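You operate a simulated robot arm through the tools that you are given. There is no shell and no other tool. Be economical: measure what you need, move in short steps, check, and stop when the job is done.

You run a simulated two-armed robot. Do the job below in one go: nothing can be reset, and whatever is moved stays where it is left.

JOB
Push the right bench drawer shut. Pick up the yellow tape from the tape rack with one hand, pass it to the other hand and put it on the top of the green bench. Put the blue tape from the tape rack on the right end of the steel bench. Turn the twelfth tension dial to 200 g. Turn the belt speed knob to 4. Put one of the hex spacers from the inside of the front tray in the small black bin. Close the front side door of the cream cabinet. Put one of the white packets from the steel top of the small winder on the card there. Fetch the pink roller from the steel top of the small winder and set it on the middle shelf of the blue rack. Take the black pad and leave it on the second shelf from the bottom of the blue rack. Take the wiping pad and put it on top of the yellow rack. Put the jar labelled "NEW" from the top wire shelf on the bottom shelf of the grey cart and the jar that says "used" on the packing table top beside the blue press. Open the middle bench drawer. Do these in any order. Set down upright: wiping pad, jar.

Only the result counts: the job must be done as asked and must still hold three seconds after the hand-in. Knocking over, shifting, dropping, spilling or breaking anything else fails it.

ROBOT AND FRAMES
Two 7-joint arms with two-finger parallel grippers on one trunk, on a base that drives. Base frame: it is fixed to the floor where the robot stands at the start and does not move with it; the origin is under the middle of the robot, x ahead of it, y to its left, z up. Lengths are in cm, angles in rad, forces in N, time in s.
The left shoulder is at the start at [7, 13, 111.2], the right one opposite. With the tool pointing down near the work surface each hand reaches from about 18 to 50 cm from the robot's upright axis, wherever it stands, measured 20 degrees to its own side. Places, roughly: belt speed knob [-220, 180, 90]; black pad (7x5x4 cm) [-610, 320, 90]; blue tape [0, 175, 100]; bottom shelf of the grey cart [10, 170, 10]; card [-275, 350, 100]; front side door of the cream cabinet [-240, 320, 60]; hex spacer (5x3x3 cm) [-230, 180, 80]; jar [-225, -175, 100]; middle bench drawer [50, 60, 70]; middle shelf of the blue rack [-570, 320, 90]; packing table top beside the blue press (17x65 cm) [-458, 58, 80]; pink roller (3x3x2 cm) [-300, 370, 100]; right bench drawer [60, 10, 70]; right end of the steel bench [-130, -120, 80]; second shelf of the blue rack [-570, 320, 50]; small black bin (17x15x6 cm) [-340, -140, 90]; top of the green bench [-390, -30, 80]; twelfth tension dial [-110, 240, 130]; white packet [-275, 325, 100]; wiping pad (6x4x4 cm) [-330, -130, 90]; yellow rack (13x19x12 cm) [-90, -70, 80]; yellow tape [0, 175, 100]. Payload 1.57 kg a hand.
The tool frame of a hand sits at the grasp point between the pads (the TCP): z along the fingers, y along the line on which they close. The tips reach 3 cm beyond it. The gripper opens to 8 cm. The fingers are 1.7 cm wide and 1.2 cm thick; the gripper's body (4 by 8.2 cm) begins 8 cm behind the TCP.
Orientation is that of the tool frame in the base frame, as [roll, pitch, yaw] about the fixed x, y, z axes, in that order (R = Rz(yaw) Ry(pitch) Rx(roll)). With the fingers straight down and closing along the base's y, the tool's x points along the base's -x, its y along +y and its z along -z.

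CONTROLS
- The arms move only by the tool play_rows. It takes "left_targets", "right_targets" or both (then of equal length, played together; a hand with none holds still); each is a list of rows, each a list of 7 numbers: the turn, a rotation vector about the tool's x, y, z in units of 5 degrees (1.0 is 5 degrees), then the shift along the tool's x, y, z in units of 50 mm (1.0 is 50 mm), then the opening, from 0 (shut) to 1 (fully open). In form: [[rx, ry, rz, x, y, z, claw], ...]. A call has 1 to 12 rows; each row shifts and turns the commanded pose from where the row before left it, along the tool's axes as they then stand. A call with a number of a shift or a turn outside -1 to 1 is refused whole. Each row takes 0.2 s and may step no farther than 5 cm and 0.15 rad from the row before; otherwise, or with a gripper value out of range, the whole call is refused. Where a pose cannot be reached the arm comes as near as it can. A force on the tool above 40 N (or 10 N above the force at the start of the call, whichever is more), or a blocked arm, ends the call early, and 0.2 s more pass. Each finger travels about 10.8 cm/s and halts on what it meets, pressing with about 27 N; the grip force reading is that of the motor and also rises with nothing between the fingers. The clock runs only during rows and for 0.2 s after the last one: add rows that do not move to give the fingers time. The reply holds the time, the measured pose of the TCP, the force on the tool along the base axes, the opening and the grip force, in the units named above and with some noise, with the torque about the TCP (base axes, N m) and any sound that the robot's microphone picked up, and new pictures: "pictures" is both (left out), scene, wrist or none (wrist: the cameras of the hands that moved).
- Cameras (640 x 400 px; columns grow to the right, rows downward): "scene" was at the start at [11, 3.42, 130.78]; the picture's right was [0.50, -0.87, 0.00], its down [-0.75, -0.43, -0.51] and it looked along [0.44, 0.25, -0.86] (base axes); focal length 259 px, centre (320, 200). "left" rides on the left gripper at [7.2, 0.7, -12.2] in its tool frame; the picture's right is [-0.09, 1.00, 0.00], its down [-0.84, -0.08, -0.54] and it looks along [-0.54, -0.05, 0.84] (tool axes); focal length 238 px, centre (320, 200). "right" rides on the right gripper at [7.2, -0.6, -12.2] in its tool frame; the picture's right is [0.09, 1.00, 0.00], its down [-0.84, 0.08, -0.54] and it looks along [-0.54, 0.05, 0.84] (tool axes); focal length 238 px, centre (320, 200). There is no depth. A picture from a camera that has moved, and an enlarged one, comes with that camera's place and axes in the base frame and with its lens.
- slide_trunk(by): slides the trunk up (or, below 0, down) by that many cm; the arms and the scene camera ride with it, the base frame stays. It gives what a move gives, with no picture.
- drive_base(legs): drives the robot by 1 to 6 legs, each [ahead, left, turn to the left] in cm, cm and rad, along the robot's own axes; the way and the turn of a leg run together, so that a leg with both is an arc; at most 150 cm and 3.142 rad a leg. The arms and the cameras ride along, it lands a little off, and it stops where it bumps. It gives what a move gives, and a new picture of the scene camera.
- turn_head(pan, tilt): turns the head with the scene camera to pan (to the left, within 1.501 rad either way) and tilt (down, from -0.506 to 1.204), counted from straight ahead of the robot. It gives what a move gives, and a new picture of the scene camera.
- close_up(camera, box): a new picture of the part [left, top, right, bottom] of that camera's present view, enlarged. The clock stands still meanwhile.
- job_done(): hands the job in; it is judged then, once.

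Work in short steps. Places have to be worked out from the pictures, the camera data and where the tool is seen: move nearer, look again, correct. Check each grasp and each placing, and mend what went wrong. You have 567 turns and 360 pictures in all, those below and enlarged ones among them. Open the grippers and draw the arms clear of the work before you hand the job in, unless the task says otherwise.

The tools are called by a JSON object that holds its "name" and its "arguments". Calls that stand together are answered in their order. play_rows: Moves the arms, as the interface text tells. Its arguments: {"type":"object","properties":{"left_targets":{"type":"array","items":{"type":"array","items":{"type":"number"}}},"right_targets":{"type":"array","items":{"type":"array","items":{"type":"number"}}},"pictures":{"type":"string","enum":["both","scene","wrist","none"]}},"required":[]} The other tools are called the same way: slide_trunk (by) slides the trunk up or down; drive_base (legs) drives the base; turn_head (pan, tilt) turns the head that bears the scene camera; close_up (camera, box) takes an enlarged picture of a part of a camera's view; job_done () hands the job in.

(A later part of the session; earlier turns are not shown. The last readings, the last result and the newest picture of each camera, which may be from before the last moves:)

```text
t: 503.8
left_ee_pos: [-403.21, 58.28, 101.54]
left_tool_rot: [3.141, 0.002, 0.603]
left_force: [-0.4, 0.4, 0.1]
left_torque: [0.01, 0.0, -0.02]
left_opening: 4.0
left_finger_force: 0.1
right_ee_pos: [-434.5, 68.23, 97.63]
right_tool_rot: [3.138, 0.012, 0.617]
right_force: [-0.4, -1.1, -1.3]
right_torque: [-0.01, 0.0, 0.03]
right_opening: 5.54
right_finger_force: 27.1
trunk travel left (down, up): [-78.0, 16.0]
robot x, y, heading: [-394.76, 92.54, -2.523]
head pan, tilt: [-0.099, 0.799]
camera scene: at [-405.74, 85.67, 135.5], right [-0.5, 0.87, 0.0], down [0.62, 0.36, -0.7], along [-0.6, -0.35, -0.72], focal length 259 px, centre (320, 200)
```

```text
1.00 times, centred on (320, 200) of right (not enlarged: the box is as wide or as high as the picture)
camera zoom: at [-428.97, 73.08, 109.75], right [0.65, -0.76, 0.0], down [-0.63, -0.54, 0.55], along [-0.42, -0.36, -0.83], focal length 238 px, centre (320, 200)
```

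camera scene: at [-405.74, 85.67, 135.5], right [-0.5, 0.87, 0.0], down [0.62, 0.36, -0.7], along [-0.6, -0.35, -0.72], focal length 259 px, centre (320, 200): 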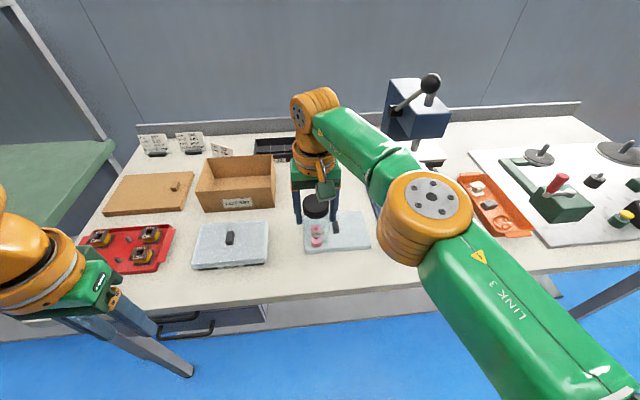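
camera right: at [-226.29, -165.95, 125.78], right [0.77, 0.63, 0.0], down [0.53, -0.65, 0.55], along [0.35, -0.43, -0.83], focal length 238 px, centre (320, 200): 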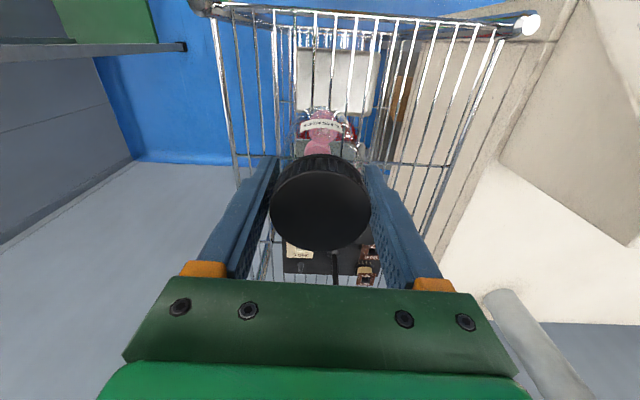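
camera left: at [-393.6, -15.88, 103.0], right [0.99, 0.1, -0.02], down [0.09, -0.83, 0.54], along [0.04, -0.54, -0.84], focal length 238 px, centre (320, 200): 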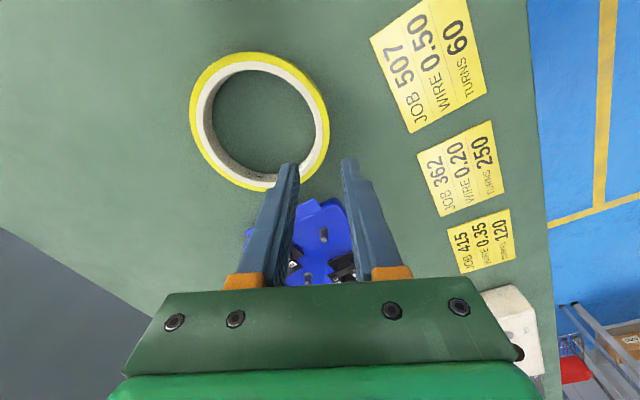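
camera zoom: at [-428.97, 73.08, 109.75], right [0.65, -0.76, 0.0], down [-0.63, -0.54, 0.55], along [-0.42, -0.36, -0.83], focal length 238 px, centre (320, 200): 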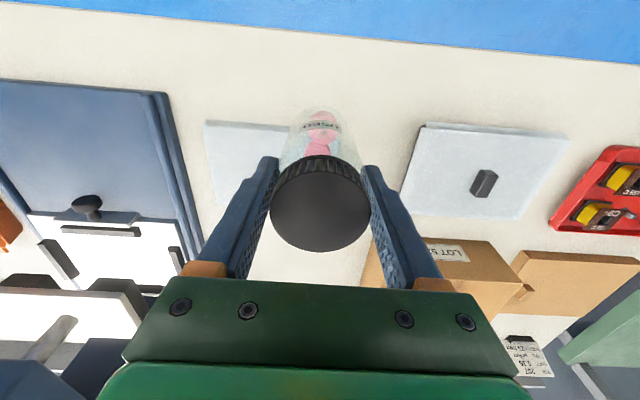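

The pads are lids; there's an 11 cm free front strip before them. I move the jar 3 cm back and 3 right, then lower to contact.

{"name": "play_rows", "arguments": {"right_targets": [[0, 0, 0, 0.3, -0.3, 0, 0.5], [0, 0, 0, 0.3, -0.3, 0, 0.5], [0, 0, 0, 0, 0, 0.4, 0.5], [0, 0, 0, 0, 0, 0.4, 0.5], [0, 0, 0, 0, 0, 0.3, 0.5], [0, 0, 0, 0, 0, 0, 0.5]], "pictures": "wrist"}}

```text
t: 505.2
left_ee_pos: [-403.11, 58.32, 101.55]
left_tool_rot: [-3.141, 0.0, 0.603]
left_force: [0.0, 0.0, -0.3]
left_torque: [0.0, 0.01, 0.0]
left_opening: 3.98
left_finger_force: 0.1
right_ee_pos: [-433.93, 72.38, 92.26]
right_tool_rot: [3.139, 0.014, 0.617]
right_force: [-0.2, 0.6, -1.1]
right_torque: [0.0, -0.02, 0.02]
right_opening: 5.52
right_finger_force: 26.5
trunk travel left (down, up): [-78.0, 16.0]
robot x, y, heading: [-394.88, 92.66, -2.52]
head pan, tilt: [-0.099, 0.799]
camera right: at [-428.32, 77.2, 104.2], right [0.65, -0.76, 0.0], down [-0.63, -0.54, 0.55], along [-0.42, -0.36, -0.83], focal length 238 px, centre (320, 200)
```

right: 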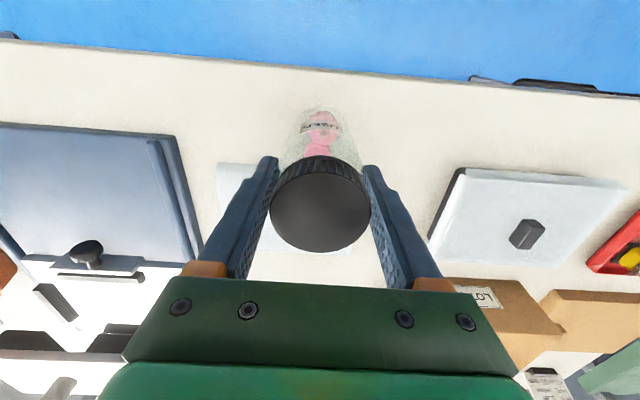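

Landing zone is clear. I lower in small steps until contact.

{"name": "play_rows", "arguments": {"right_targets": [[0, 0, 0, 0, 0, 0.2, 0.5], [0, 0, 0, 0, 0, 0.08, 0.5], [0, 0, 0, 0, 0, 0.08, 0.5], [0, 0, 0, 0, 0, 0.08, 0.5], [0, 0, 0, 0, 0, 0.08, 0.5], [0, 0, 0, 0, 0, 0, 0.5]], "pictures": "none"}}

```text
t: 506.6
left_ee_pos: [-403.17, 58.38, 101.56]
left_tool_rot: [3.141, 0.002, 0.603]
left_force: [0.3, -0.1, -0.9]
left_torque: [-0.01, 0.02, -0.03]
left_opening: 3.98
left_finger_force: 0.0
right_ee_pos: [-433.88, 72.32, 89.58]
right_tool_rot: [3.139, 0.013, 0.616]
right_force: [-0.1, -0.2, -1.0]
right_torque: [0.01, -0.01, 0.0]
right_opening: 5.54
right_finger_force: 26.8
trunk travel left (down, up): [-78.0, 16.0]
robot x, y, heading: [-395.04, 92.26, -2.527]
head pan, tilt: [-0.099, 0.799]
```

{"name": "play_rows", "arguments": {"right_targets": [[0, 0, 0, 0, 0, 0.08, 0.5], [0, 0, 0, 0, 0, 0.08, 0.5], [0, 0, 0, 0, 0, 0.08, 0.5], [0, 0, 0, 0, 0, 0.08, 0.5], [0, 0, 0, 0, 0, 0.08, 0.5], [0, 0, 0, 0, 0, 0.08, 0.5], [0, 0, 0, 0, 0, 0, 0.5]], "pictures": "wrist"}}

```text
t: 508.1
left_ee_pos: [-402.75, 58.58, 101.75]
left_tool_rot: [-3.139, 0.01, 0.605]
left_force: [-0.6, -0.6, 0.2]
left_torque: [-0.04, 0.01, 0.0]
left_opening: 4.01
left_finger_force: 0.0
right_ee_pos: [-433.59, 72.37, 87.89]
right_tool_rot: [3.137, 0.024, 0.617]
right_force: [5.7, 3.2, 23.1]
right_torque: [0.56, -0.44, -0.07]
right_opening: 5.48
right_finger_force: 27.0
trunk travel left (down, up): [-78.0, 16.0]
robot x, y, heading: [-394.56, 92.69, -2.522]
head pan, tilt: [-0.099, 0.799]
stopped in row 7 (right hand): the force on the tool passed its limit at 44 N (the readings are from after the stop); the commanded pose is now the measured one
camera right: at [-427.94, 77.43, 99.76], right [0.65, -0.76, 0.0], down [-0.63, -0.54, 0.56], along [-0.43, -0.37, -0.83], focal length 238 px, centre (320, 200)
```

right: 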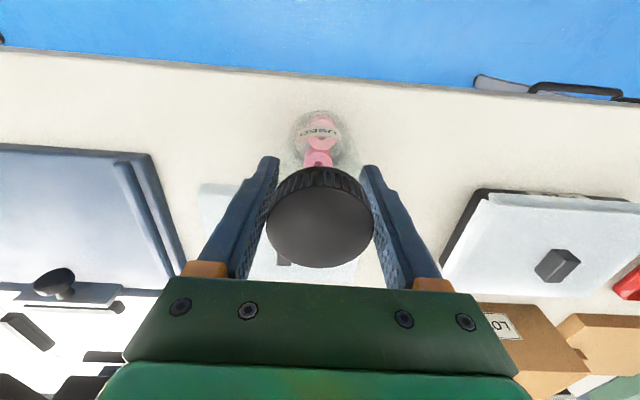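

Contact (table ≈ z 78). I ease up a hair, open and lift straight up.

{"name": "play_rows", "arguments": {"right_targets": [[0, 0, 0, 0, 0, -0.03, 0.5], [0, 0, 0, 0, 0, 0, 0.8], [0, 0, 0, 0, 0, 0, 0.9], [0, 0, 0, 0, 0, 0, 0.9], [0, 0, 0, 0, 0, -0.4, 0.9], [0, 0, 0, 0, 0, -0.7, 0.9], [0, 0, 0, 0, 0, -0.8, 0.9], [0, 0, 0, 0, 0, -0.8, 0.9]], "pictures": "wrist"}}

```text
t: 509.9
left_ee_pos: [-403.11, 58.45, 101.58]
left_tool_rot: [-3.141, 0.005, 0.605]
left_force: [-0.3, 0.6, 0.8]
left_torque: [-0.02, -0.02, 0.02]
left_opening: 3.99
left_finger_force: 0.1
right_ee_pos: [-433.79, 72.36, 101.24]
right_tool_rot: [3.14, 0.02, 0.617]
right_force: [0.9, 1.2, 0.6]
right_torque: [0.0, -0.01, -0.03]
right_opening: 7.2
right_finger_force: 0.0
trunk travel left (down, up): [-78.0, 16.0]
robot x, y, heading: [-395.04, 92.54, -2.52]
head pan, tilt: [-0.099, 0.799]
camera right: at [-428.22, 77.34, 113.17], right [0.65, -0.76, 0.0], down [-0.63, -0.54, 0.56], along [-0.42, -0.36, -0.83], focal length 238 px, centre (320, 200)
```

right: 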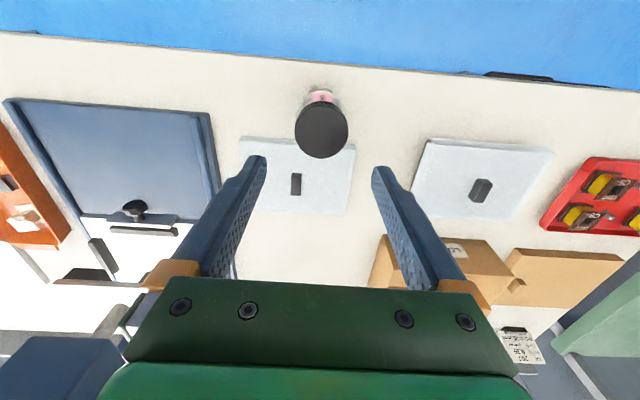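

USED stands on the packing table beside the press. Four tasks remain, all on the north side. I raise the trunk, back off and go look at the cream cabinet and small winder.

{"name": "slide_trunk", "arguments": {"by": 16}}

{"name": "drive_base", "arguments": {"legs": [[-65, 0, 0], [-55, 0, 0], [0, -96, 0], [0, 0, 3.14]]}}

```text
t: 511.7
left_ee_pos: [-403.1, 58.39, 117.54]
left_tool_rot: [-3.14, 0.003, 0.603]
left_force: [0.5, -0.2, -0.1]
left_torque: [-0.02, 0.03, -0.01]
left_opening: 3.98
left_finger_force: 0.0
right_ee_pos: [-433.94, 72.45, 117.19]
right_tool_rot: [3.138, 0.021, 0.616]
right_force: [-0.1, -0.2, 0.5]
right_torque: [0.01, 0.01, 0.0]
right_opening: 7.19
right_finger_force: 0.0
trunk travel left (down, up): [-94.0, 0.0]
robot x, y, heading: [-394.8, 92.78, -2.525]
head pan, tilt: [-0.099, 0.799]
```

```text
t: 530.1
left_ee_pos: [-346.22, 275.56, 117.56]
left_tool_rot: [3.141, 0.003, -2.495]
left_force: [0.6, 0.2, -0.5]
left_torque: [-0.02, 0.0, 0.0]
left_opening: 3.99
left_finger_force: 0.1
right_ee_pos: [-314.97, 262.96, 117.09]
right_tool_rot: [3.138, 0.019, -2.48]
right_force: [0.6, 0.6, -0.2]
right_torque: [0.04, 0.0, 0.02]
right_opening: 7.2
right_finger_force: 0.1
trunk travel left (down, up): [-94.0, 0.0]
robot x, y, heading: [-353.15, 240.96, 0.663]
head pan, tilt: [-0.099, 0.799]
camera scene: at [-342.28, 248.54, 151.5], right [0.53, -0.85, 0.0], down [-0.61, -0.38, -0.7], along [0.59, 0.37, -0.72], focal length 259 px, centre (320, 200)
```

scene: 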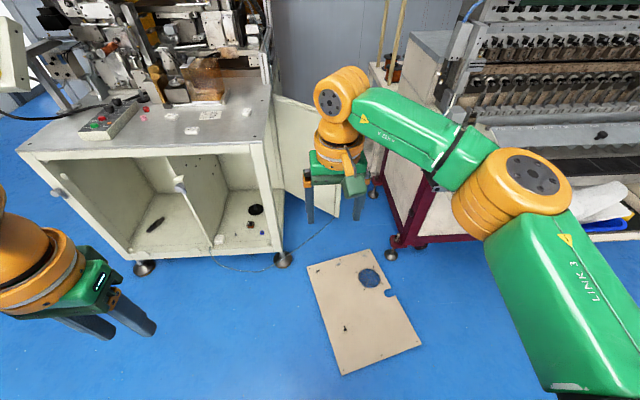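

The cream cabinet with the small winder is to my left ahead; I zoom in.

{"name": "close_up", "arguments": {"camera": "scene", "box": [0, 60, 400, 290]}}

```text
1.60 times, centred on (200, 175) of scene
camera zoom: at [-342.28, 248.54, 151.5], right [0.53, -0.85, 0.0], down [-0.61, -0.38, -0.7], along [0.59, 0.37, -0.72], focal length 414 px, centre (512, 240)
```

zoom: 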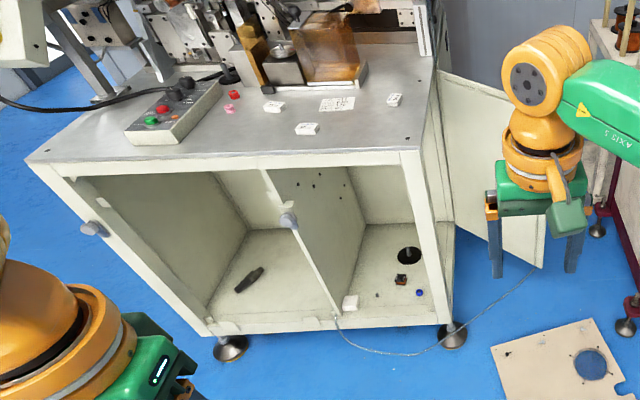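

The side door is half open: hinged at the back of the cabinet's right side, free edge toward me/right, and a loose board lies on the floor where I'd like to stand. I'll stand before the cabinet's right front, and hook the door's top edge with a slanted hand. First I drive there.

{"name": "drive_base", "arguments": {"legs": [[0, 0, -0.046], [0, 20, 0], [62, 0, 0]]}}

{"name": "turn_head", "arguments": {"pan": -0.45, "tilt": 0.75}}

```text
t: 535.2
left_ee_pos: [-306.22, 327.54, 117.61]
left_tool_rot: [-3.139, 0.005, -2.539]
left_force: [-0.2, 0.0, -0.2]
left_torque: [-0.01, 0.01, -0.03]
left_opening: 4.01
left_finger_force: 0.2
right_ee_pos: [-275.46, 313.39, 117.14]
right_tool_rot: [3.14, 0.021, -2.528]
right_force: [0.5, -0.2, 0.9]
right_torque: [0.0, -0.01, 0.0]
right_opening: 7.2
right_finger_force: 0.0
trunk travel left (down, up): [-94.0, 0.0]
robot x, y, heading: [-314.34, 293.5, 0.619]
head pan, tilt: [-0.099, 0.799]
camera scene: at [-303.5, 300.25, 151.52], right [0.5, -0.87, 0.0], down [-0.62, -0.36, -0.7], along [0.61, 0.35, -0.72], focal length 259 px, centre (320, 200)
```

scene: 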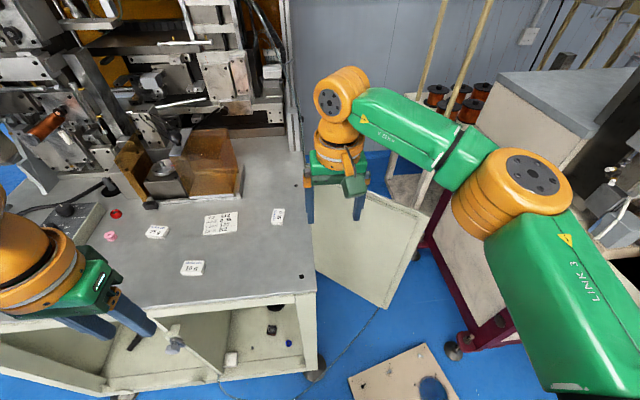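

```text
t: 536.0
left_ee_pos: [-306.08, 327.49, 117.55]
left_tool_rot: [-3.139, 0.004, -2.541]
left_force: [-0.8, 0.9, -0.2]
left_torque: [0.0, 0.01, -0.01]
left_opening: 3.98
left_finger_force: 0.1
right_ee_pos: [-275.29, 313.53, 117.22]
right_tool_rot: [3.138, 0.02, -2.529]
right_force: [-0.5, -0.1, -0.8]
right_torque: [-0.02, 0.01, -0.02]
right_opening: 7.2
right_finger_force: 0.0
trunk travel left (down, up): [-94.0, 0.0]
robot x, y, heading: [-315.0, 293.07, 0.618]
head pan, tilt: [-0.45, 0.75]
camera scene: at [-302.14, 297.78, 151.89], right [0.17, -0.99, 0.0], down [-0.67, -0.12, -0.73], along [0.72, 0.12, -0.68], focal length 259 px, centre (320, 200)
```

scene: 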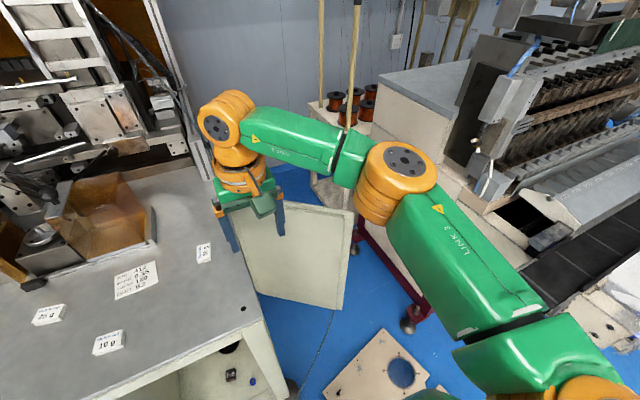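

I now see the door well: free edge top ≈[-242.5,297,90.5], open ~50°. I yaw the right hand 45° right and slant it 60°, then move a little nearer and left.

{"name": "play_rows", "arguments": {"right_targets": [[0, 0, 1, 0, 0, 0, 0], [0, 0, 1, 0, 0, 0, 0], [0, 0, 1, 0, 0, 0, 0], [0, 0, 1, 0, 0, 0, 0], [0, 0, 1, 0, 0, 0, 0], [0, 0, 1, 0, 0, 0, 0], [0, 0, 1, 0, 0, 0, 0], [0, 0, 1, 0, 0, 0, 0], [0, 0, 1, 0, 0, 0, 0], [0, -1, 0, 0, 0, 0, 0], [0, -1, 0, 0, 0, 0, 0], [0, -1, 0, 0, 0, 0, 0]], "pictures": "none"}}

{"name": "play_rows", "arguments": {"right_targets": [[0, -1, 0, 0, 0, 0, 0], [0, -1, 0, 0, 0, 0, 0], [0, -1, 0, 0, 0, 0, 0], [0, -1, 0, 0, 0, 0, 0], [0, -1, 0, 0, 0, 0, 0], [0, -1, 0, 0, 0, 0, 0], [0, -1, 0, 0, 0, 0, 0], [0, -1, 0, 0, 0, 0, 0], [0, -1, 0, 0, 0, 0, 0]], "pictures": "none"}}

{"name": "drive_base", "arguments": {"legs": [[11, 3, 0]]}}

```text
t: 538.6
left_ee_pos: [-306.09, 327.5, 117.67]
left_tool_rot: [-3.139, 0.003, -2.538]
left_force: [-0.5, -0.5, -1.0]
left_torque: [0.02, 0.02, -0.02]
left_opening: 4.0
left_finger_force: 0.0
right_ee_pos: [-275.35, 313.51, 117.08]
right_tool_rot: [3.125, 0.274, 2.967]
right_force: [0.3, 0.6, 0.3]
right_torque: [0.04, -0.01, -0.01]
right_opening: 0.0
right_finger_force: 21.2
trunk travel left (down, up): [-94.0, 0.0]
robot x, y, heading: [-314.25, 293.16, 0.622]
head pan, tilt: [-0.45, 0.75]
```

```text
t: 540.6
left_ee_pos: [-306.1, 327.59, 117.59]
left_tool_rot: [-3.141, 0.004, -2.54]
left_force: [0.0, 0.3, -0.1]
left_torque: [0.01, 0.02, 0.01]
left_opening: 3.98
left_finger_force: 0.0
right_ee_pos: [-275.44, 313.46, 117.16]
right_tool_rot: [3.109, 1.059, 2.943]
right_force: [-0.5, -0.5, -1.2]
right_torque: [-0.02, 0.0, 0.01]
right_opening: 0.01
right_finger_force: 21.5
trunk travel left (down, up): [-94.0, 0.0]
robot x, y, heading: [-314.51, 293.03, 0.619]
head pan, tilt: [-0.45, 0.75]
```

```text
t: 541.9
left_ee_pos: [-299.28, 335.93, 117.79]
left_tool_rot: [3.141, 0.006, -2.54]
left_force: [-0.6, -0.6, -0.4]
left_torque: [0.05, 0.01, 0.0]
left_opening: 4.01
left_finger_force: 0.0
right_ee_pos: [-268.49, 321.7, 117.43]
right_tool_rot: [3.101, 1.061, 2.935]
right_force: [-0.4, -0.1, -0.2]
right_torque: [0.03, 0.0, 0.03]
right_opening: 0.0
right_finger_force: 21.4
trunk travel left (down, up): [-94.0, 0.0]
robot x, y, heading: [-307.19, 302.35, 0.616]
head pan, tilt: [-0.45, 0.75]
camera scene: at [-295.42, 305.97, 151.96], right [0.17, -0.99, 0.0], down [-0.67, -0.11, -0.73], along [0.72, 0.13, -0.68], focal length 259 px, centre (320, 200)
```

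scene: 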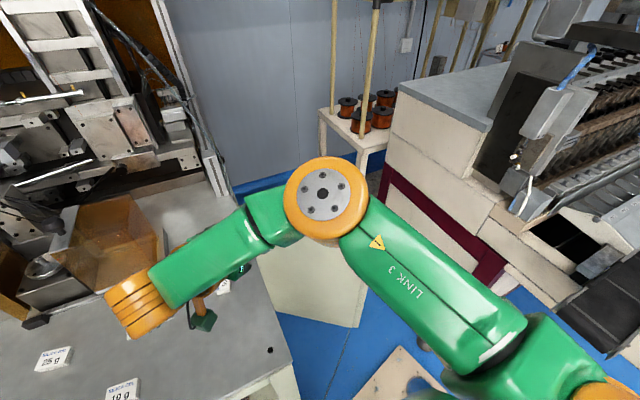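

Posture reached; the tool points 47° right. I extend the hand out over the door: 34 cm outward, 12 right, still high above it.

{"name": "play_rows", "arguments": {"right_targets": [[0, 0, 0, -0.418, -0.31, 0.747, 0], [0, 0, 0, -0.418, -0.31, 0.747, 0], [0, 0, 0, -0.418, -0.31, 0.747, 0], [0, 0, 0, -0.418, -0.31, 0.747, 0], [0, 0, 0, -0.418, -0.31, 0.747, 0], [0, 0, 0, -0.418, -0.31, 0.747, 0], [0, 0, 0, -0.418, -0.31, 0.747, 0], [0, 0, 0, -0.418, -0.31, 0.747, 0], [0, 0, 0, 0, 0, 0, 0]], "pictures": "scene"}}

```text
t: 543.9
left_ee_pos: [-298.84, 336.27, 117.59]
left_tool_rot: [-3.14, 0.004, -2.539]
left_force: [-0.9, 0.3, 0.1]
left_torque: [0.03, -0.01, 0.03]
left_opening: 3.96
left_finger_force: 0.0
right_ee_pos: [-236.43, 304.34, 116.89]
right_tool_rot: [3.11, 1.057, 2.946]
right_force: [-0.1, 0.4, -0.1]
right_torque: [-0.01, 0.03, -0.02]
right_opening: 0.02
right_finger_force: 21.1
trunk travel left (down, up): [-94.0, 0.0]
robot x, y, heading: [-307.14, 302.2, 0.621]
head pan, tilt: [-0.45, 0.75]
camera scene: at [-294.97, 306.55, 151.9], right [0.17, -0.99, 0.0], down [-0.67, -0.11, -0.73], along [0.72, 0.12, -0.68], focal length 259 px, centre (320, 200)
```

scene: 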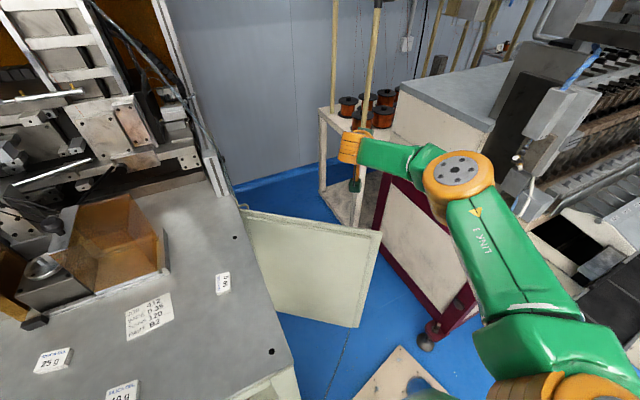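

The hand is 5 cm beyond the door, 8 cm from its free edge. Before lowering, I retract the left hand so it doesn't come down on the steel top.

{"name": "play_rows", "arguments": {"left_targets": [[0, 0, 0, 0.9, 0, 0, 0.5], [0, 0, 0, 0.9, 0.3, 0, 0.5], [0, 0, 0, 0, 0, 0, 0.5]], "pictures": "none"}}

```text
t: 544.7
left_ee_pos: [-306.35, 334.38, 118.83]
left_tool_rot: [-3.14, 0.001, -2.539]
left_force: [-0.4, -0.7, -0.2]
left_torque: [0.02, 0.0, 0.01]
left_opening: 4.03
left_finger_force: 0.0
left hand out of reach, approached as far as the arm can: row 2
right_ee_pos: [-236.57, 304.41, 116.97]
right_tool_rot: [3.11, 1.058, 2.947]
right_force: [0.0, -0.2, -0.7]
right_torque: [-0.01, -0.01, 0.03]
right_opening: 0.0
right_finger_force: 21.2
trunk travel left (down, up): [-94.0, 0.0]
robot x, y, heading: [-307.36, 302.04, 0.617]
head pan, tilt: [-0.45, 0.75]
```

I lower the trunk only 14 cm (left tips stay above the steel top) and the right hand 9 cm more by arm.

{"name": "slide_trunk", "arguments": {"by": -14}}

{"name": "play_rows", "arguments": {"right_targets": [[0, 0, 0, 0.524, 0, 0.293, 0], [0, 0, 0, 0.524, 0, 0.293, 0], [0, 0, 0, 0.524, 0, 0.293, 0], [0, 0, 0, 0, 0, 0, 0]], "pictures": "scene"}}

```text
t: 546.3
left_ee_pos: [-306.47, 334.34, 104.84]
left_tool_rot: [-3.139, 0.001, -2.541]
left_force: [-0.6, -0.5, -1.2]
left_torque: [0.02, -0.03, 0.0]
left_opening: 4.0
left_finger_force: 0.0
right_ee_pos: [-236.55, 304.36, 102.87]
right_tool_rot: [3.11, 1.057, 2.943]
right_force: [0.0, 0.5, -1.0]
right_torque: [-0.01, 0.01, 0.01]
right_opening: 0.01
right_finger_force: 21.5
trunk travel left (down, up): [-80.0, 14.0]
robot x, y, heading: [-307.23, 302.49, 0.623]
head pan, tilt: [-0.45, 0.75]
```

```text
t: 547.3
left_ee_pos: [-306.35, 334.38, 104.78]
left_tool_rot: [-3.14, 0.001, -2.539]
left_force: [0.3, -0.1, 1.0]
left_torque: [0.0, 0.02, 0.0]
left_opening: 3.98
left_finger_force: 0.1
right_ee_pos: [-236.57, 304.39, 93.91]
right_tool_rot: [3.111, 1.058, 2.945]
right_force: [-0.4, 0.2, -0.3]
right_torque: [0.0, 0.01, 0.03]
right_opening: 0.0
right_finger_force: 21.1
trunk travel left (down, up): [-80.0, 14.0]
robot x, y, heading: [-307.39, 301.91, 0.619]
head pan, tilt: [-0.45, 0.75]
camera scene: at [-294.96, 306.53, 137.9], right [0.17, -0.99, 0.0], down [-0.67, -0.11, -0.73], along [0.72, 0.12, -0.68], focal length 259 px, centre (320, 200)
```

scene: 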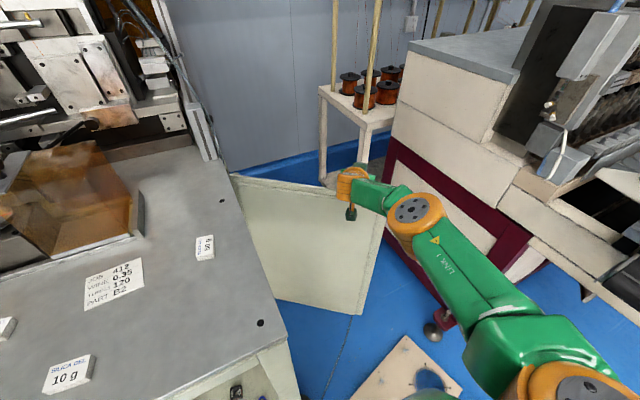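

Door top is z≈91.5; my finger now crosses it ~4 cm above. I lower until I feel the top edge.

{"name": "play_rows", "arguments": {"right_targets": [[0, 0, 0, 0.262, 0, 0.146, 0], [0, 0, 0, 0.262, 0, 0.146, 0], [0, 0, 0, 0.131, 0, 0.073, 0], [0, 0, 0, 0.131, 0, 0.073, 0], [0, 0, 0, 0, 0, 0, 0]], "pictures": "none"}}

```text
t: 548.5
left_ee_pos: [-306.99, 334.43, 104.7]
left_tool_rot: [-3.136, 0.005, -2.54]
left_force: [0.4, -0.6, -0.3]
left_torque: [-0.01, 0.01, 0.01]
left_opening: 4.01
left_finger_force: 0.1
right_ee_pos: [-237.49, 303.82, 90.35]
right_tool_rot: [3.108, 1.065, 2.941]
right_force: [-1.1, 2.1, 16.4]
right_torque: [0.4, 1.09, 0.1]
right_opening: 0.0
right_finger_force: 21.0
right hand out of reach, approached as far as the arm can: row 2, 4
trunk travel left (down, up): [-80.0, 14.0]
robot x, y, heading: [-306.92, 302.12, 0.618]
head pan, tilt: [-0.45, 0.75]
```

The finger rests hooked over the door's top (16 N). I pull back along the closing arc, first 14 cm.

{"name": "play_rows", "arguments": {"right_targets": [[0, 0, 0, 0.28, -0.02, -0.48, 0], [0, 0, 0, 0.28, -0.02, -0.48, 0], [0, 0, 0, 0.28, -0.02, -0.48, 0], [0, 0, 0, 0.28, -0.02, -0.48, 0], [0, 0, 0, 0.28, -0.02, -0.48, 0], [0, 0, 0, 0, 0, 0, 0]], "pictures": "scene"}}

```text
t: 548.9
left_ee_pos: [-306.97, 334.1, 104.89]
left_tool_rot: [-3.139, 0.007, -2.541]
left_force: [0.8, 0.0, 0.3]
left_torque: [-0.02, 0.07, 0.0]
left_opening: 4.0
left_finger_force: 0.0
right_ee_pos: [-237.81, 303.76, 90.42]
right_tool_rot: [3.114, 1.076, 2.936]
right_force: [-2.8, -5.8, 24.9]
right_torque: [0.81, 1.71, 1.6]
right_opening: 0.04
right_finger_force: 21.6
right hand out of reach, approached as far as the arm can: row 1
trunk travel left (down, up): [-80.0, 14.0]
robot x, y, heading: [-307.55, 302.01, 0.62]
head pan, tilt: [-0.45, 0.75]
stopped in row 1 (right hand): the force on the tool passed its limit at 43 N (the readings are from after the stop); the commanded pose is now the measured one
camera scene: at [-295.7, 306.28, 137.98], right [0.17, -0.99, 0.0], down [-0.67, -0.11, -0.74], along [0.73, 0.12, -0.68], focal length 259 px, centre (320, 200)
```

scene: 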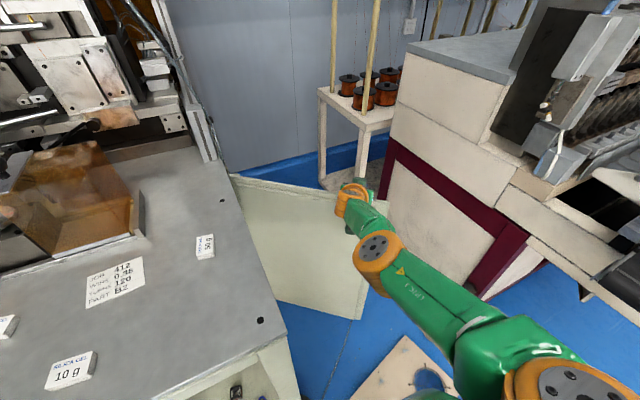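

Too much preload. I raise 6 mm to unload, then pull again in smaller steps.

{"name": "play_rows", "arguments": {"right_targets": [[0, 0, 0, -0.08, 0, -0.05, 0], [0, 0, 0, -0.05, 0, -0.02, 0], [0, 0, 0, 0.12, 0, -0.22, 0], [0, 0, 0, 0.12, 0, -0.22, 0], [0, 0, 0, 0.12, 0, -0.22, 0], [0, 0, 0, 0.12, 0, -0.22, 0], [0, 0, 0, 0, 0, 0, 0]], "pictures": "none"}}

```text
t: 550.3
left_ee_pos: [-307.11, 333.68, 105.04]
left_tool_rot: [-3.14, 0.012, -2.545]
left_force: [-0.6, 0.7, 0.3]
left_torque: [0.01, 0.0, 0.05]
left_opening: 4.0
left_finger_force: 0.1
right_ee_pos: [-239.27, 305.06, 90.45]
right_tool_rot: [3.11, 1.089, 2.921]
right_force: [-4.4, -17.0, 34.0]
right_torque: [1.02, 2.19, 2.52]
right_opening: 0.0
right_finger_force: 21.3
right hand out of reach, approached as far as the arm can: row 3, 4, 5, 6
trunk travel left (down, up): [-80.0, 14.0]
robot x, y, heading: [-307.65, 302.32, 0.608]
head pan, tilt: [-0.45, 0.75]
stopped in row 6 (right hand): the force on the tool passed its limit at 42 N (the readings are from after the stop); the commanded pose is now the measured one
```

The arm is at its reach limit in that posture. I lift off, raise the left hand, lower the trunk so the shoulder is nearer the wrist's height, and try again.

{"name": "play_rows", "arguments": {"right_targets": [[0, 0, 0, -0.5, 0, -0.28, 0], [0, 0, 0, -0.5, 0, -0.28, 0], [0, 0, 0, -0.5, 0, -0.28, 0], [0, 0, 0, 0, 0, 0, 0]], "left_targets": [[0, 0, 0, 0, 0, -0.7, 0.5], [0, 0, 0, 0, 0, -0.7, 0.5], [0, 0, 0, 0, 0, -0.7, 0.5], [0, 0, 0, 0, 0, 0, 0.5]], "pictures": "none"}}

{"name": "slide_trunk", "arguments": {"by": -7}}

```text
t: 551.3
left_ee_pos: [-306.3, 334.38, 115.27]
left_tool_rot: [-3.137, -0.001, -2.545]
left_force: [-0.4, 0.4, -0.6]
left_torque: [0.02, -0.01, -0.04]
left_opening: 3.99
left_finger_force: 0.0
left hand out of reach, approached as far as the arm can: row 1
right_ee_pos: [-236.53, 307.25, 97.38]
right_tool_rot: [3.129, 1.071, 2.942]
right_force: [-0.1, -0.2, 0.7]
right_torque: [-0.03, -0.01, -0.02]
right_opening: 0.02
right_finger_force: 21.6
right hand out of reach, approached as far as the arm can: row 1, 2, 3
trunk travel left (down, up): [-80.0, 14.0]
robot x, y, heading: [-307.06, 302.26, 0.619]
head pan, tilt: [-0.45, 0.75]
```

```text
t: 552.3
left_ee_pos: [-306.7, 334.27, 108.33]
left_tool_rot: [-3.138, 0.003, -2.542]
left_force: [0.4, 0.8, 0.5]
left_torque: [0.0, 0.01, 0.01]
left_opening: 4.0
left_finger_force: 0.1
right_ee_pos: [-236.73, 307.1, 90.42]
right_tool_rot: [3.124, 1.075, 2.937]
right_force: [2.4, 0.3, 5.3]
right_torque: [0.07, 0.49, 0.01]
right_opening: 0.0
right_finger_force: 22.0
trunk travel left (down, up): [-73.0, 21.0]
robot x, y, heading: [-307.26, 302.26, 0.62]
head pan, tilt: [-0.45, 0.75]
```

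Contact with 5 N. Now I pull with the base itself (back and left), keeping the arm still.

{"name": "drive_base", "arguments": {"legs": [[-9, 9, 0]]}}

```text
t: 553.6
left_ee_pos: [-318.55, 336.23, 108.39]
left_tool_rot: [-3.141, -0.001, -2.545]
left_force: [0.3, -0.8, 0.2]
left_torque: [0.02, 0.02, -0.01]
left_opening: 3.99
left_finger_force: 0.0
right_ee_pos: [-248.92, 309.14, 89.99]
right_tool_rot: [3.123, 1.068, 2.936]
right_force: [0.0, -0.3, -0.9]
right_torque: [0.0, 0.03, 0.0]
right_opening: 0.02
right_finger_force: 21.7
trunk travel left (down, up): [-73.0, 21.0]
robot x, y, heading: [-319.64, 304.36, 0.614]
head pan, tilt: [-0.45, 0.75]
camera scene: at [-307.12, 308.47, 130.86], right [0.16, -0.99, 0.0], down [-0.68, -0.11, -0.73], along [0.72, 0.12, -0.68], focal length 259 px, centre (320, 200)
```

scene: 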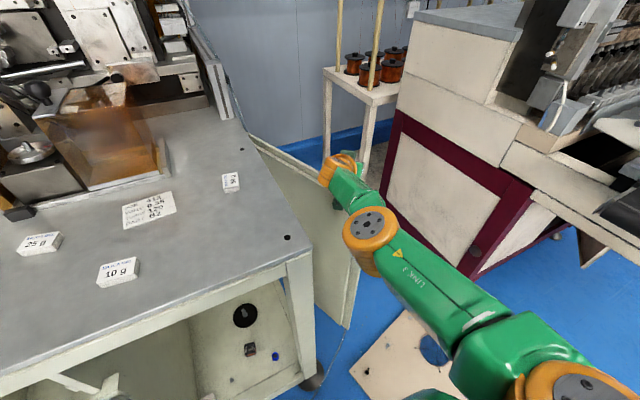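

The hook works: the door swung from ~52° to ~31°. To finish I'll push it from outside: lift, return the base, and set the hand tool‑down.

{"name": "play_rows", "arguments": {"right_targets": [[0, 0, 0, -0.6, 0, -0.3, 0], [0, 0, 0, -0.6, 0, -0.3, 0], [0, 0, 0, -0.6, 0, -0.3, 0], [0, 1, 0, 0, 0, 0, 0], [0, 1, 0, 0, 0, 0, 0], [0, 1, 0, 0, 0, 0, 0], [0, 1, 0, 0, 0, 0, 0], [0, 1, 0, 0, 0, 0, 0], [0, 1, 0, 0, 0, 0, 0]], "pictures": "none"}}

{"name": "play_rows", "arguments": {"right_targets": [[0, 1, 0, 0, 0, -0.6, 0], [0, 1, 0, 0, 0, -0.6, 0], [0, 1, 0, 0, 0, 0, 0], [0, 1, 0, 0, 0, 0, 0], [0, 1, 0, 0, 0, 0, 0], [0, 1, 0, 0, 0, 0, 0]], "pictures": "none"}}

{"name": "drive_base", "arguments": {"legs": [[9.5, -9, 0]]}}

```text
t: 555.6
left_ee_pos: [-318.96, 336.37, 108.37]
left_tool_rot: [-3.14, 0.001, -2.546]
left_force: [0.1, 0.1, 0.2]
left_torque: [0.02, 0.01, 0.02]
left_opening: 4.02
left_finger_force: 0.0
right_ee_pos: [-253.67, 305.95, 96.29]
right_tool_rot: [3.131, 0.543, 2.947]
right_force: [-0.3, 0.0, -0.5]
right_torque: [0.01, 0.0, 0.0]
right_opening: 0.01
right_finger_force: 21.6
right hand out of reach, approached as far as the arm can: row 1, 4, 5, 6, 7, 8, 9
trunk travel left (down, up): [-73.0, 21.0]
robot x, y, heading: [-319.97, 304.41, 0.615]
head pan, tilt: [-0.45, 0.75]
```

```text
t: 557.0
left_ee_pos: [-318.81, 336.26, 108.3]
left_tool_rot: [-3.14, -0.002, -2.544]
left_force: [0.3, -0.3, -0.1]
left_torque: [0.01, 0.02, 0.01]
left_opening: 4.0
left_finger_force: 0.1
right_ee_pos: [-263.51, 302.6, 99.97]
right_tool_rot: [3.132, 0.023, 2.953]
right_force: [-0.8, 0.0, 0.1]
right_torque: [0.03, 0.0, 0.04]
right_opening: 0.0
right_finger_force: 21.4
right hand out of reach, approached as far as the arm can: row 1, 2, 3, 4, 5, 6
trunk travel left (down, up): [-73.0, 21.0]
robot x, y, heading: [-319.96, 304.29, 0.614]
head pan, tilt: [-0.45, 0.75]
```

```text
t: 558.3
left_ee_pos: [-306.34, 334.35, 108.29]
left_tool_rot: [-3.138, 0.002, -2.544]
left_force: [-0.2, 0.0, -0.4]
left_torque: [-0.01, -0.04, 0.01]
left_opening: 4.01
left_finger_force: 0.1
right_ee_pos: [-250.96, 300.8, 99.96]
right_tool_rot: [3.133, 0.029, 2.953]
right_force: [-0.8, 0.3, 0.7]
right_torque: [-0.01, -0.03, -0.02]
right_opening: 0.0
right_finger_force: 21.4
trunk travel left (down, up): [-73.0, 21.0]
robot x, y, heading: [-306.89, 302.65, 0.618]
head pan, tilt: [-0.45, 0.75]
camera scene: at [-294.93, 306.68, 130.92], right [0.17, -0.99, 0.0], down [-0.67, -0.11, -0.73], along [0.72, 0.12, -0.68], focal length 259 px, centre (320, 200)
```

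scene: 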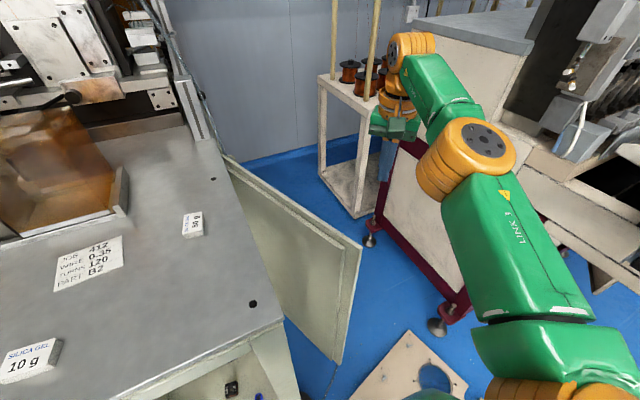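

The hand hangs 13 cm outside the door (now ~22° open). I lower it to door height.

{"name": "slide_trunk", "arguments": {"by": -6}}

{"name": "play_rows", "arguments": {"right_targets": [[0, 0, 0, 0, 0, 0.7, 0], [0, 0, 0, 0, 0, 0.7, 0], [0, 0, 0, 0, 0, 0.6, 0], [0, 0, 0, 0, 0, 0, 0]], "pictures": "none"}}

```text
t: 559.3
left_ee_pos: [-306.14, 334.34, 102.21]
left_tool_rot: [-3.141, 0.0, -2.544]
left_force: [-0.8, -1.1, 0.1]
left_torque: [-0.01, 0.0, 0.01]
left_opening: 4.04
left_finger_force: 0.0
right_ee_pos: [-250.7, 300.71, 93.83]
right_tool_rot: [3.133, 0.027, 2.954]
right_force: [-0.4, -0.3, -0.3]
right_torque: [0.0, 0.04, 0.02]
right_opening: 0.04
right_finger_force: 21.5
trunk travel left (down, up): [-67.0, 27.0]
robot x, y, heading: [-307.38, 302.46, 0.62]
head pan, tilt: [-0.45, 0.75]
```

```text
t: 560.3
left_ee_pos: [-306.26, 334.4, 102.36]
left_tool_rot: [-3.139, 0.002, -2.544]
left_force: [-0.1, 0.2, -0.5]
left_torque: [-0.03, -0.01, -0.02]
left_opening: 3.99
left_finger_force: 0.0
right_ee_pos: [-250.36, 300.85, 83.9]
right_tool_rot: [3.134, 0.028, 2.954]
right_force: [-0.3, 0.1, -0.4]
right_torque: [-0.02, -0.01, 0.04]
right_opening: 0.0
right_finger_force: 21.0
trunk travel left (down, up): [-67.0, 27.0]
robot x, y, heading: [-306.86, 302.2, 0.615]
head pan, tilt: [-0.45, 0.75]
```

Now I tilt the fingers 35° to lead toward the door, then push it shut by driving the base left.

{"name": "play_rows", "arguments": {"right_targets": [[-0.69, 0.72, 0, 0, 0, 0, 0], [-0.69, 0.72, 0, 0, 0, 0, 0], [-0.69, 0.72, 0, 0, 0, 0, 0], [-0.69, 0.72, 0, 0, 0, 0, 0], [-0.69, 0.72, 0, 0, 0, 0, 0], [-0.69, 0.72, 0, 0, 0, 0, 0], [-0.69, 0.72, 0, 0, 0, 0, 0], [0, 0, 0, 0, 0, 0, 0]], "pictures": "none"}}

{"name": "drive_base", "arguments": {"legs": [[-5, 16, 0]]}}

```text
t: 562.1
left_ee_pos: [-306.11, 334.43, 102.38]
left_tool_rot: [-3.139, 0.002, -2.543]
left_force: [0.3, 0.0, 0.5]
left_torque: [0.0, 0.01, 0.01]
left_opening: 4.0
left_finger_force: 0.1
right_ee_pos: [-255.25, 300.87, 83.88]
right_tool_rot: [2.684, -0.401, 3.057]
right_force: [0.3, -0.1, -0.1]
right_torque: [0.02, 0.0, 0.02]
right_opening: 0.01
right_finger_force: 21.1
right hand out of reach, approached as far as the arm can: row 2, 3, 4, 5, 6, 7
trunk travel left (down, up): [-67.0, 27.0]
robot x, y, heading: [-306.92, 302.67, 0.618]
head pan, tilt: [-0.45, 0.75]
```

```text
t: 563.5
left_ee_pos: [-319.46, 344.49, 102.24]
left_tool_rot: [3.14, 0.0, -2.541]
left_force: [0.7, 0.6, 0.3]
left_torque: [-0.02, 0.02, 0.02]
left_opening: 3.99
left_finger_force: 0.0
right_ee_pos: [-268.65, 310.97, 83.8]
right_tool_rot: [2.682, -0.402, 3.057]
right_force: [-0.3, 0.1, 0.4]
right_torque: [-0.02, -0.02, 0.03]
right_opening: 0.01
right_finger_force: 21.0
trunk travel left (down, up): [-67.0, 27.0]
robot x, y, heading: [-320.53, 312.25, 0.619]
head pan, tilt: [-0.45, 0.75]
camera scene: at [-307.89, 316.7, 124.89], right [0.17, -0.99, 0.0], down [-0.67, -0.11, -0.73], along [0.72, 0.12, -0.68], focal length 259 px, centre (320, 200)
```

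scene: 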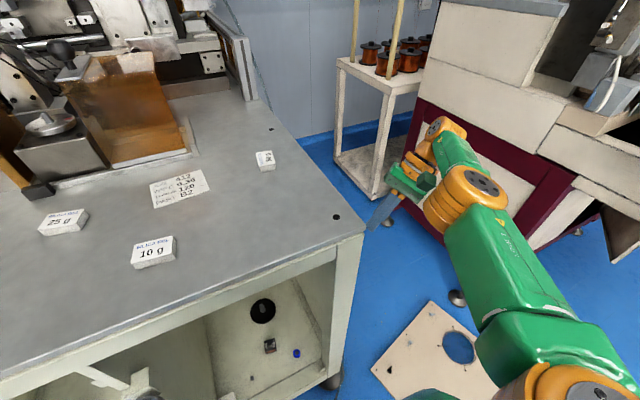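

The door has vanished behind the cabinet's edge, so it's nearly shut. I push on further left until there's resistance.

{"name": "drive_base", "arguments": {"legs": [[0, 9, 0]]}}

```text
t: 564.5
left_ee_pos: [-321.96, 348.23, 102.3]
left_tool_rot: [-3.141, 0.001, -2.542]
left_force: [-1.3, -0.6, -0.1]
left_torque: [-0.05, -0.01, 0.0]
left_opening: 4.02
left_finger_force: 0.0
right_ee_pos: [-270.41, 314.1, 83.66]
right_tool_rot: [2.697, -0.382, 3.029]
right_force: [4.4, -1.3, -2.7]
right_torque: [-0.08, -0.17, -0.04]
right_opening: 0.01
right_finger_force: 21.4
trunk travel left (down, up): [-67.0, 27.0]
robot x, y, heading: [-323.28, 316.31, 0.616]
head pan, tilt: [-0.45, 0.75]
stopped in leg 1: the force on the tool passed its limit at 106 N (the readings are from after the stop); the commanded pose is now the measured one
camera scene: at [-310.38, 320.52, 124.85], right [0.17, -0.99, 0.0], down [-0.67, -0.11, -0.73], along [0.72, 0.12, -0.68], focal length 259 px, centre (320, 200)
```

scene: 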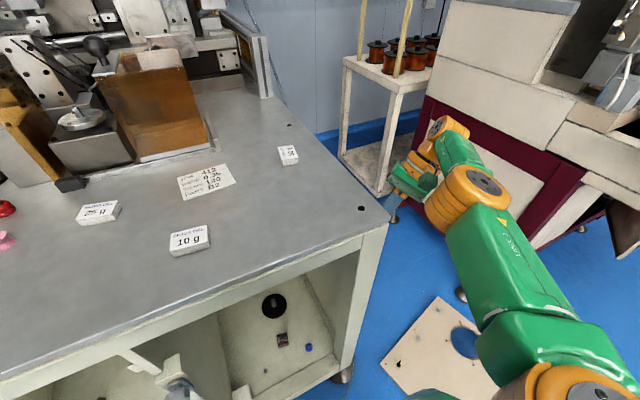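

Firm resistance. I check through the right wrist camera whether the door is flush.

{"name": "close_up", "arguments": {"camera": "right", "box": [0, 0, 640, 400]}}

```text
1.00 times, centred on (320, 200) of right (not enlarged: the box is as wide or as high as the picture)
camera zoom: at [-273.9, 308.76, 96.13], right [0.17, 0.89, 0.43], down [0.95, -0.27, 0.17], along [0.27, 0.38, -0.89], focal length 238 px, centre (320, 200)
```

zoom: 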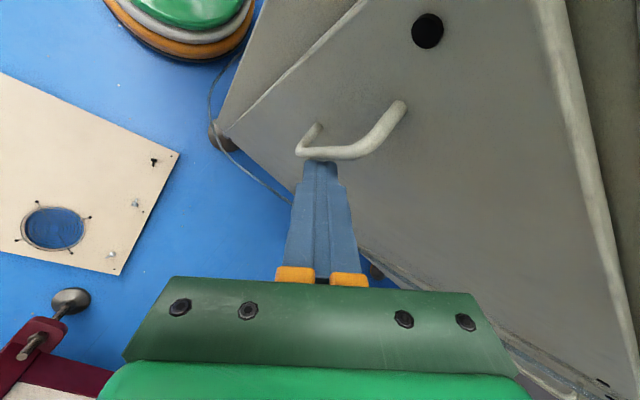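

My fingers press on the door's handle. I zoom on the free edge to see the gap.

{"name": "close_up", "arguments": {"camera": "right", "box": [190, 0, 450, 170]}}

```text
2.35 times, centred on (320, 85) of right
camera zoom: at [-273.9, 308.76, 96.13], right [0.17, 0.89, 0.43], down [0.95, -0.27, 0.17], along [0.27, 0.38, -0.89], focal length 561 px, centre (320, 471)
```

zoom: 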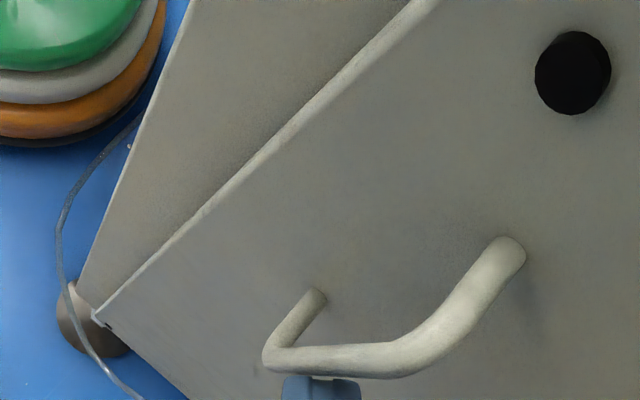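

The door's edge is tight against the frame – it's shut. I move the hand away to the right, raise the trunk and restore the hand to tool‑down.

{"name": "drive_base", "arguments": {"legs": [[0, -8, 0]]}}

{"name": "slide_trunk", "arguments": {"by": 27}}

{"name": "play_rows", "arguments": {"right_targets": [[0.69, -0.72, 0, 0, 0, 0, 0.5], [0.69, -0.72, 0, 0, 0, 0, 0.5], [0.69, -0.72, 0, 0, 0, 0, 0.5], [0.69, -0.72, 0, 0, 0, 0, 0.5], [0.69, -0.72, 0, 0, 0, 0, 0.5], [0.69, -0.72, 0, 0, 0, 0, 0.5], [0.5, -0.4, -1, 0.5, 0.5, 0, 0.5], [0, 0, -1, 0.5, 0.5, 0, 0.5], [0, 0, -1, 0.5, 0.5, 0, 0.5], [0, 0, -1, 0.3, 0.3, 0, 0.5], [0, 0, -1, 0, 0, 0, 0.5], [0, 0, -1, 0, 0, 0, 0.5]], "pictures": "none"}}

{"name": "play_rows", "arguments": {"right_targets": [[0, 0, -1, 0, 0, 0, 0.9], [0, 0, -1, 0, 0, 0, 0.9], [0, 0, -1, 0, 0, 0, 0.9], [0, 0, 0, 0, 0, 0, 0.9]], "pictures": "none"}}

```text
t: 565.6
left_ee_pos: [-317.58, 341.89, 102.24]
left_tool_rot: [-3.138, 0.003, -2.541]
left_force: [-0.1, -0.8, 0.0]
left_torque: [0.0, 0.0, -0.01]
left_opening: 3.97
left_finger_force: 0.1
right_ee_pos: [-266.25, 308.02, 83.82]
right_tool_rot: [2.696, -0.379, 3.033]
right_force: [-0.4, 0.2, -0.4]
right_torque: [0.01, -0.03, 0.02]
right_opening: 0.0
right_finger_force: 21.0
trunk travel left (down, up): [-67.0, 27.0]
robot x, y, heading: [-318.32, 309.91, 0.617]
head pan, tilt: [-0.45, 0.75]
camera scene: at [-306.17, 314.19, 124.9], right [0.17, -0.99, 0.0], down [-0.67, -0.11, -0.73], along [0.72, 0.12, -0.68], focal length 259 px, centre (320, 200)
```

scene: 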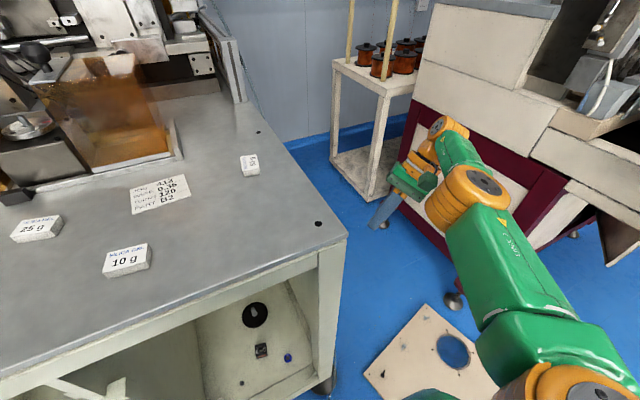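

```text
t: 568.3
left_ee_pos: [-317.59, 341.79, 129.23]
left_tool_rot: [-3.139, 0.001, -2.542]
left_force: [1.0, -0.2, 0.7]
left_torque: [0.01, 0.0, -0.01]
left_opening: 3.99
left_finger_force: 0.0
right_ee_pos: [-266.08, 307.81, 110.69]
right_tool_rot: [2.697, -0.379, 3.033]
right_force: [0.2, -0.3, -0.1]
right_torque: [-0.02, 0.03, 0.0]
right_opening: 0.0
right_finger_force: 21.3
trunk travel left (down, up): [-94.0, 0.0]
robot x, y, heading: [-317.95, 309.79, 0.62]
head pan, tilt: [-0.45, 0.75]
```

```text
t: 570.9
left_ee_pos: [-317.54, 341.91, 129.13]
left_tool_rot: [-3.141, 0.002, -2.541]
left_force: [0.8, -0.2, -0.1]
left_torque: [0.01, -0.01, -0.03]
left_opening: 3.99
left_finger_force: 0.0
right_ee_pos: [-265.01, 319.78, 111.25]
right_tool_rot: [3.136, 0.027, -2.821]
right_force: [-0.7, 0.5, 0.7]
right_torque: [-0.01, -0.01, -0.02]
right_opening: 3.99
right_finger_force: 0.2
right hand out of reach, approached as far as the arm can: row 1, 2, 3, 4, 5, 6, 7, 8, 9, 10
trunk travel left (down, up): [-94.0, 0.0]
robot x, y, heading: [-318.22, 309.78, 0.616]
head pan, tilt: [-0.45, 0.75]
```

```text
t: 571.9
left_ee_pos: [-317.45, 341.72, 129.36]
left_tool_rot: [-3.141, 0.002, -2.542]
left_force: [-0.7, -0.1, -0.4]
left_torque: [-0.01, 0.01, -0.02]
left_opening: 3.99
left_finger_force: 0.0
right_ee_pos: [-267.61, 323.85, 110.48]
right_tool_rot: [-3.127, 0.028, -2.619]
right_force: [0.2, -0.2, 0.0]
right_torque: [0.01, 0.02, 0.0]
right_opening: 7.19
right_finger_force: 0.1
right hand out of reach, approached as far as the arm can: row 2, 3
trunk travel left (down, up): [-94.0, 0.0]
robot x, y, heading: [-318.76, 309.81, 0.613]
head pan, tilt: [-0.45, 0.75]
```

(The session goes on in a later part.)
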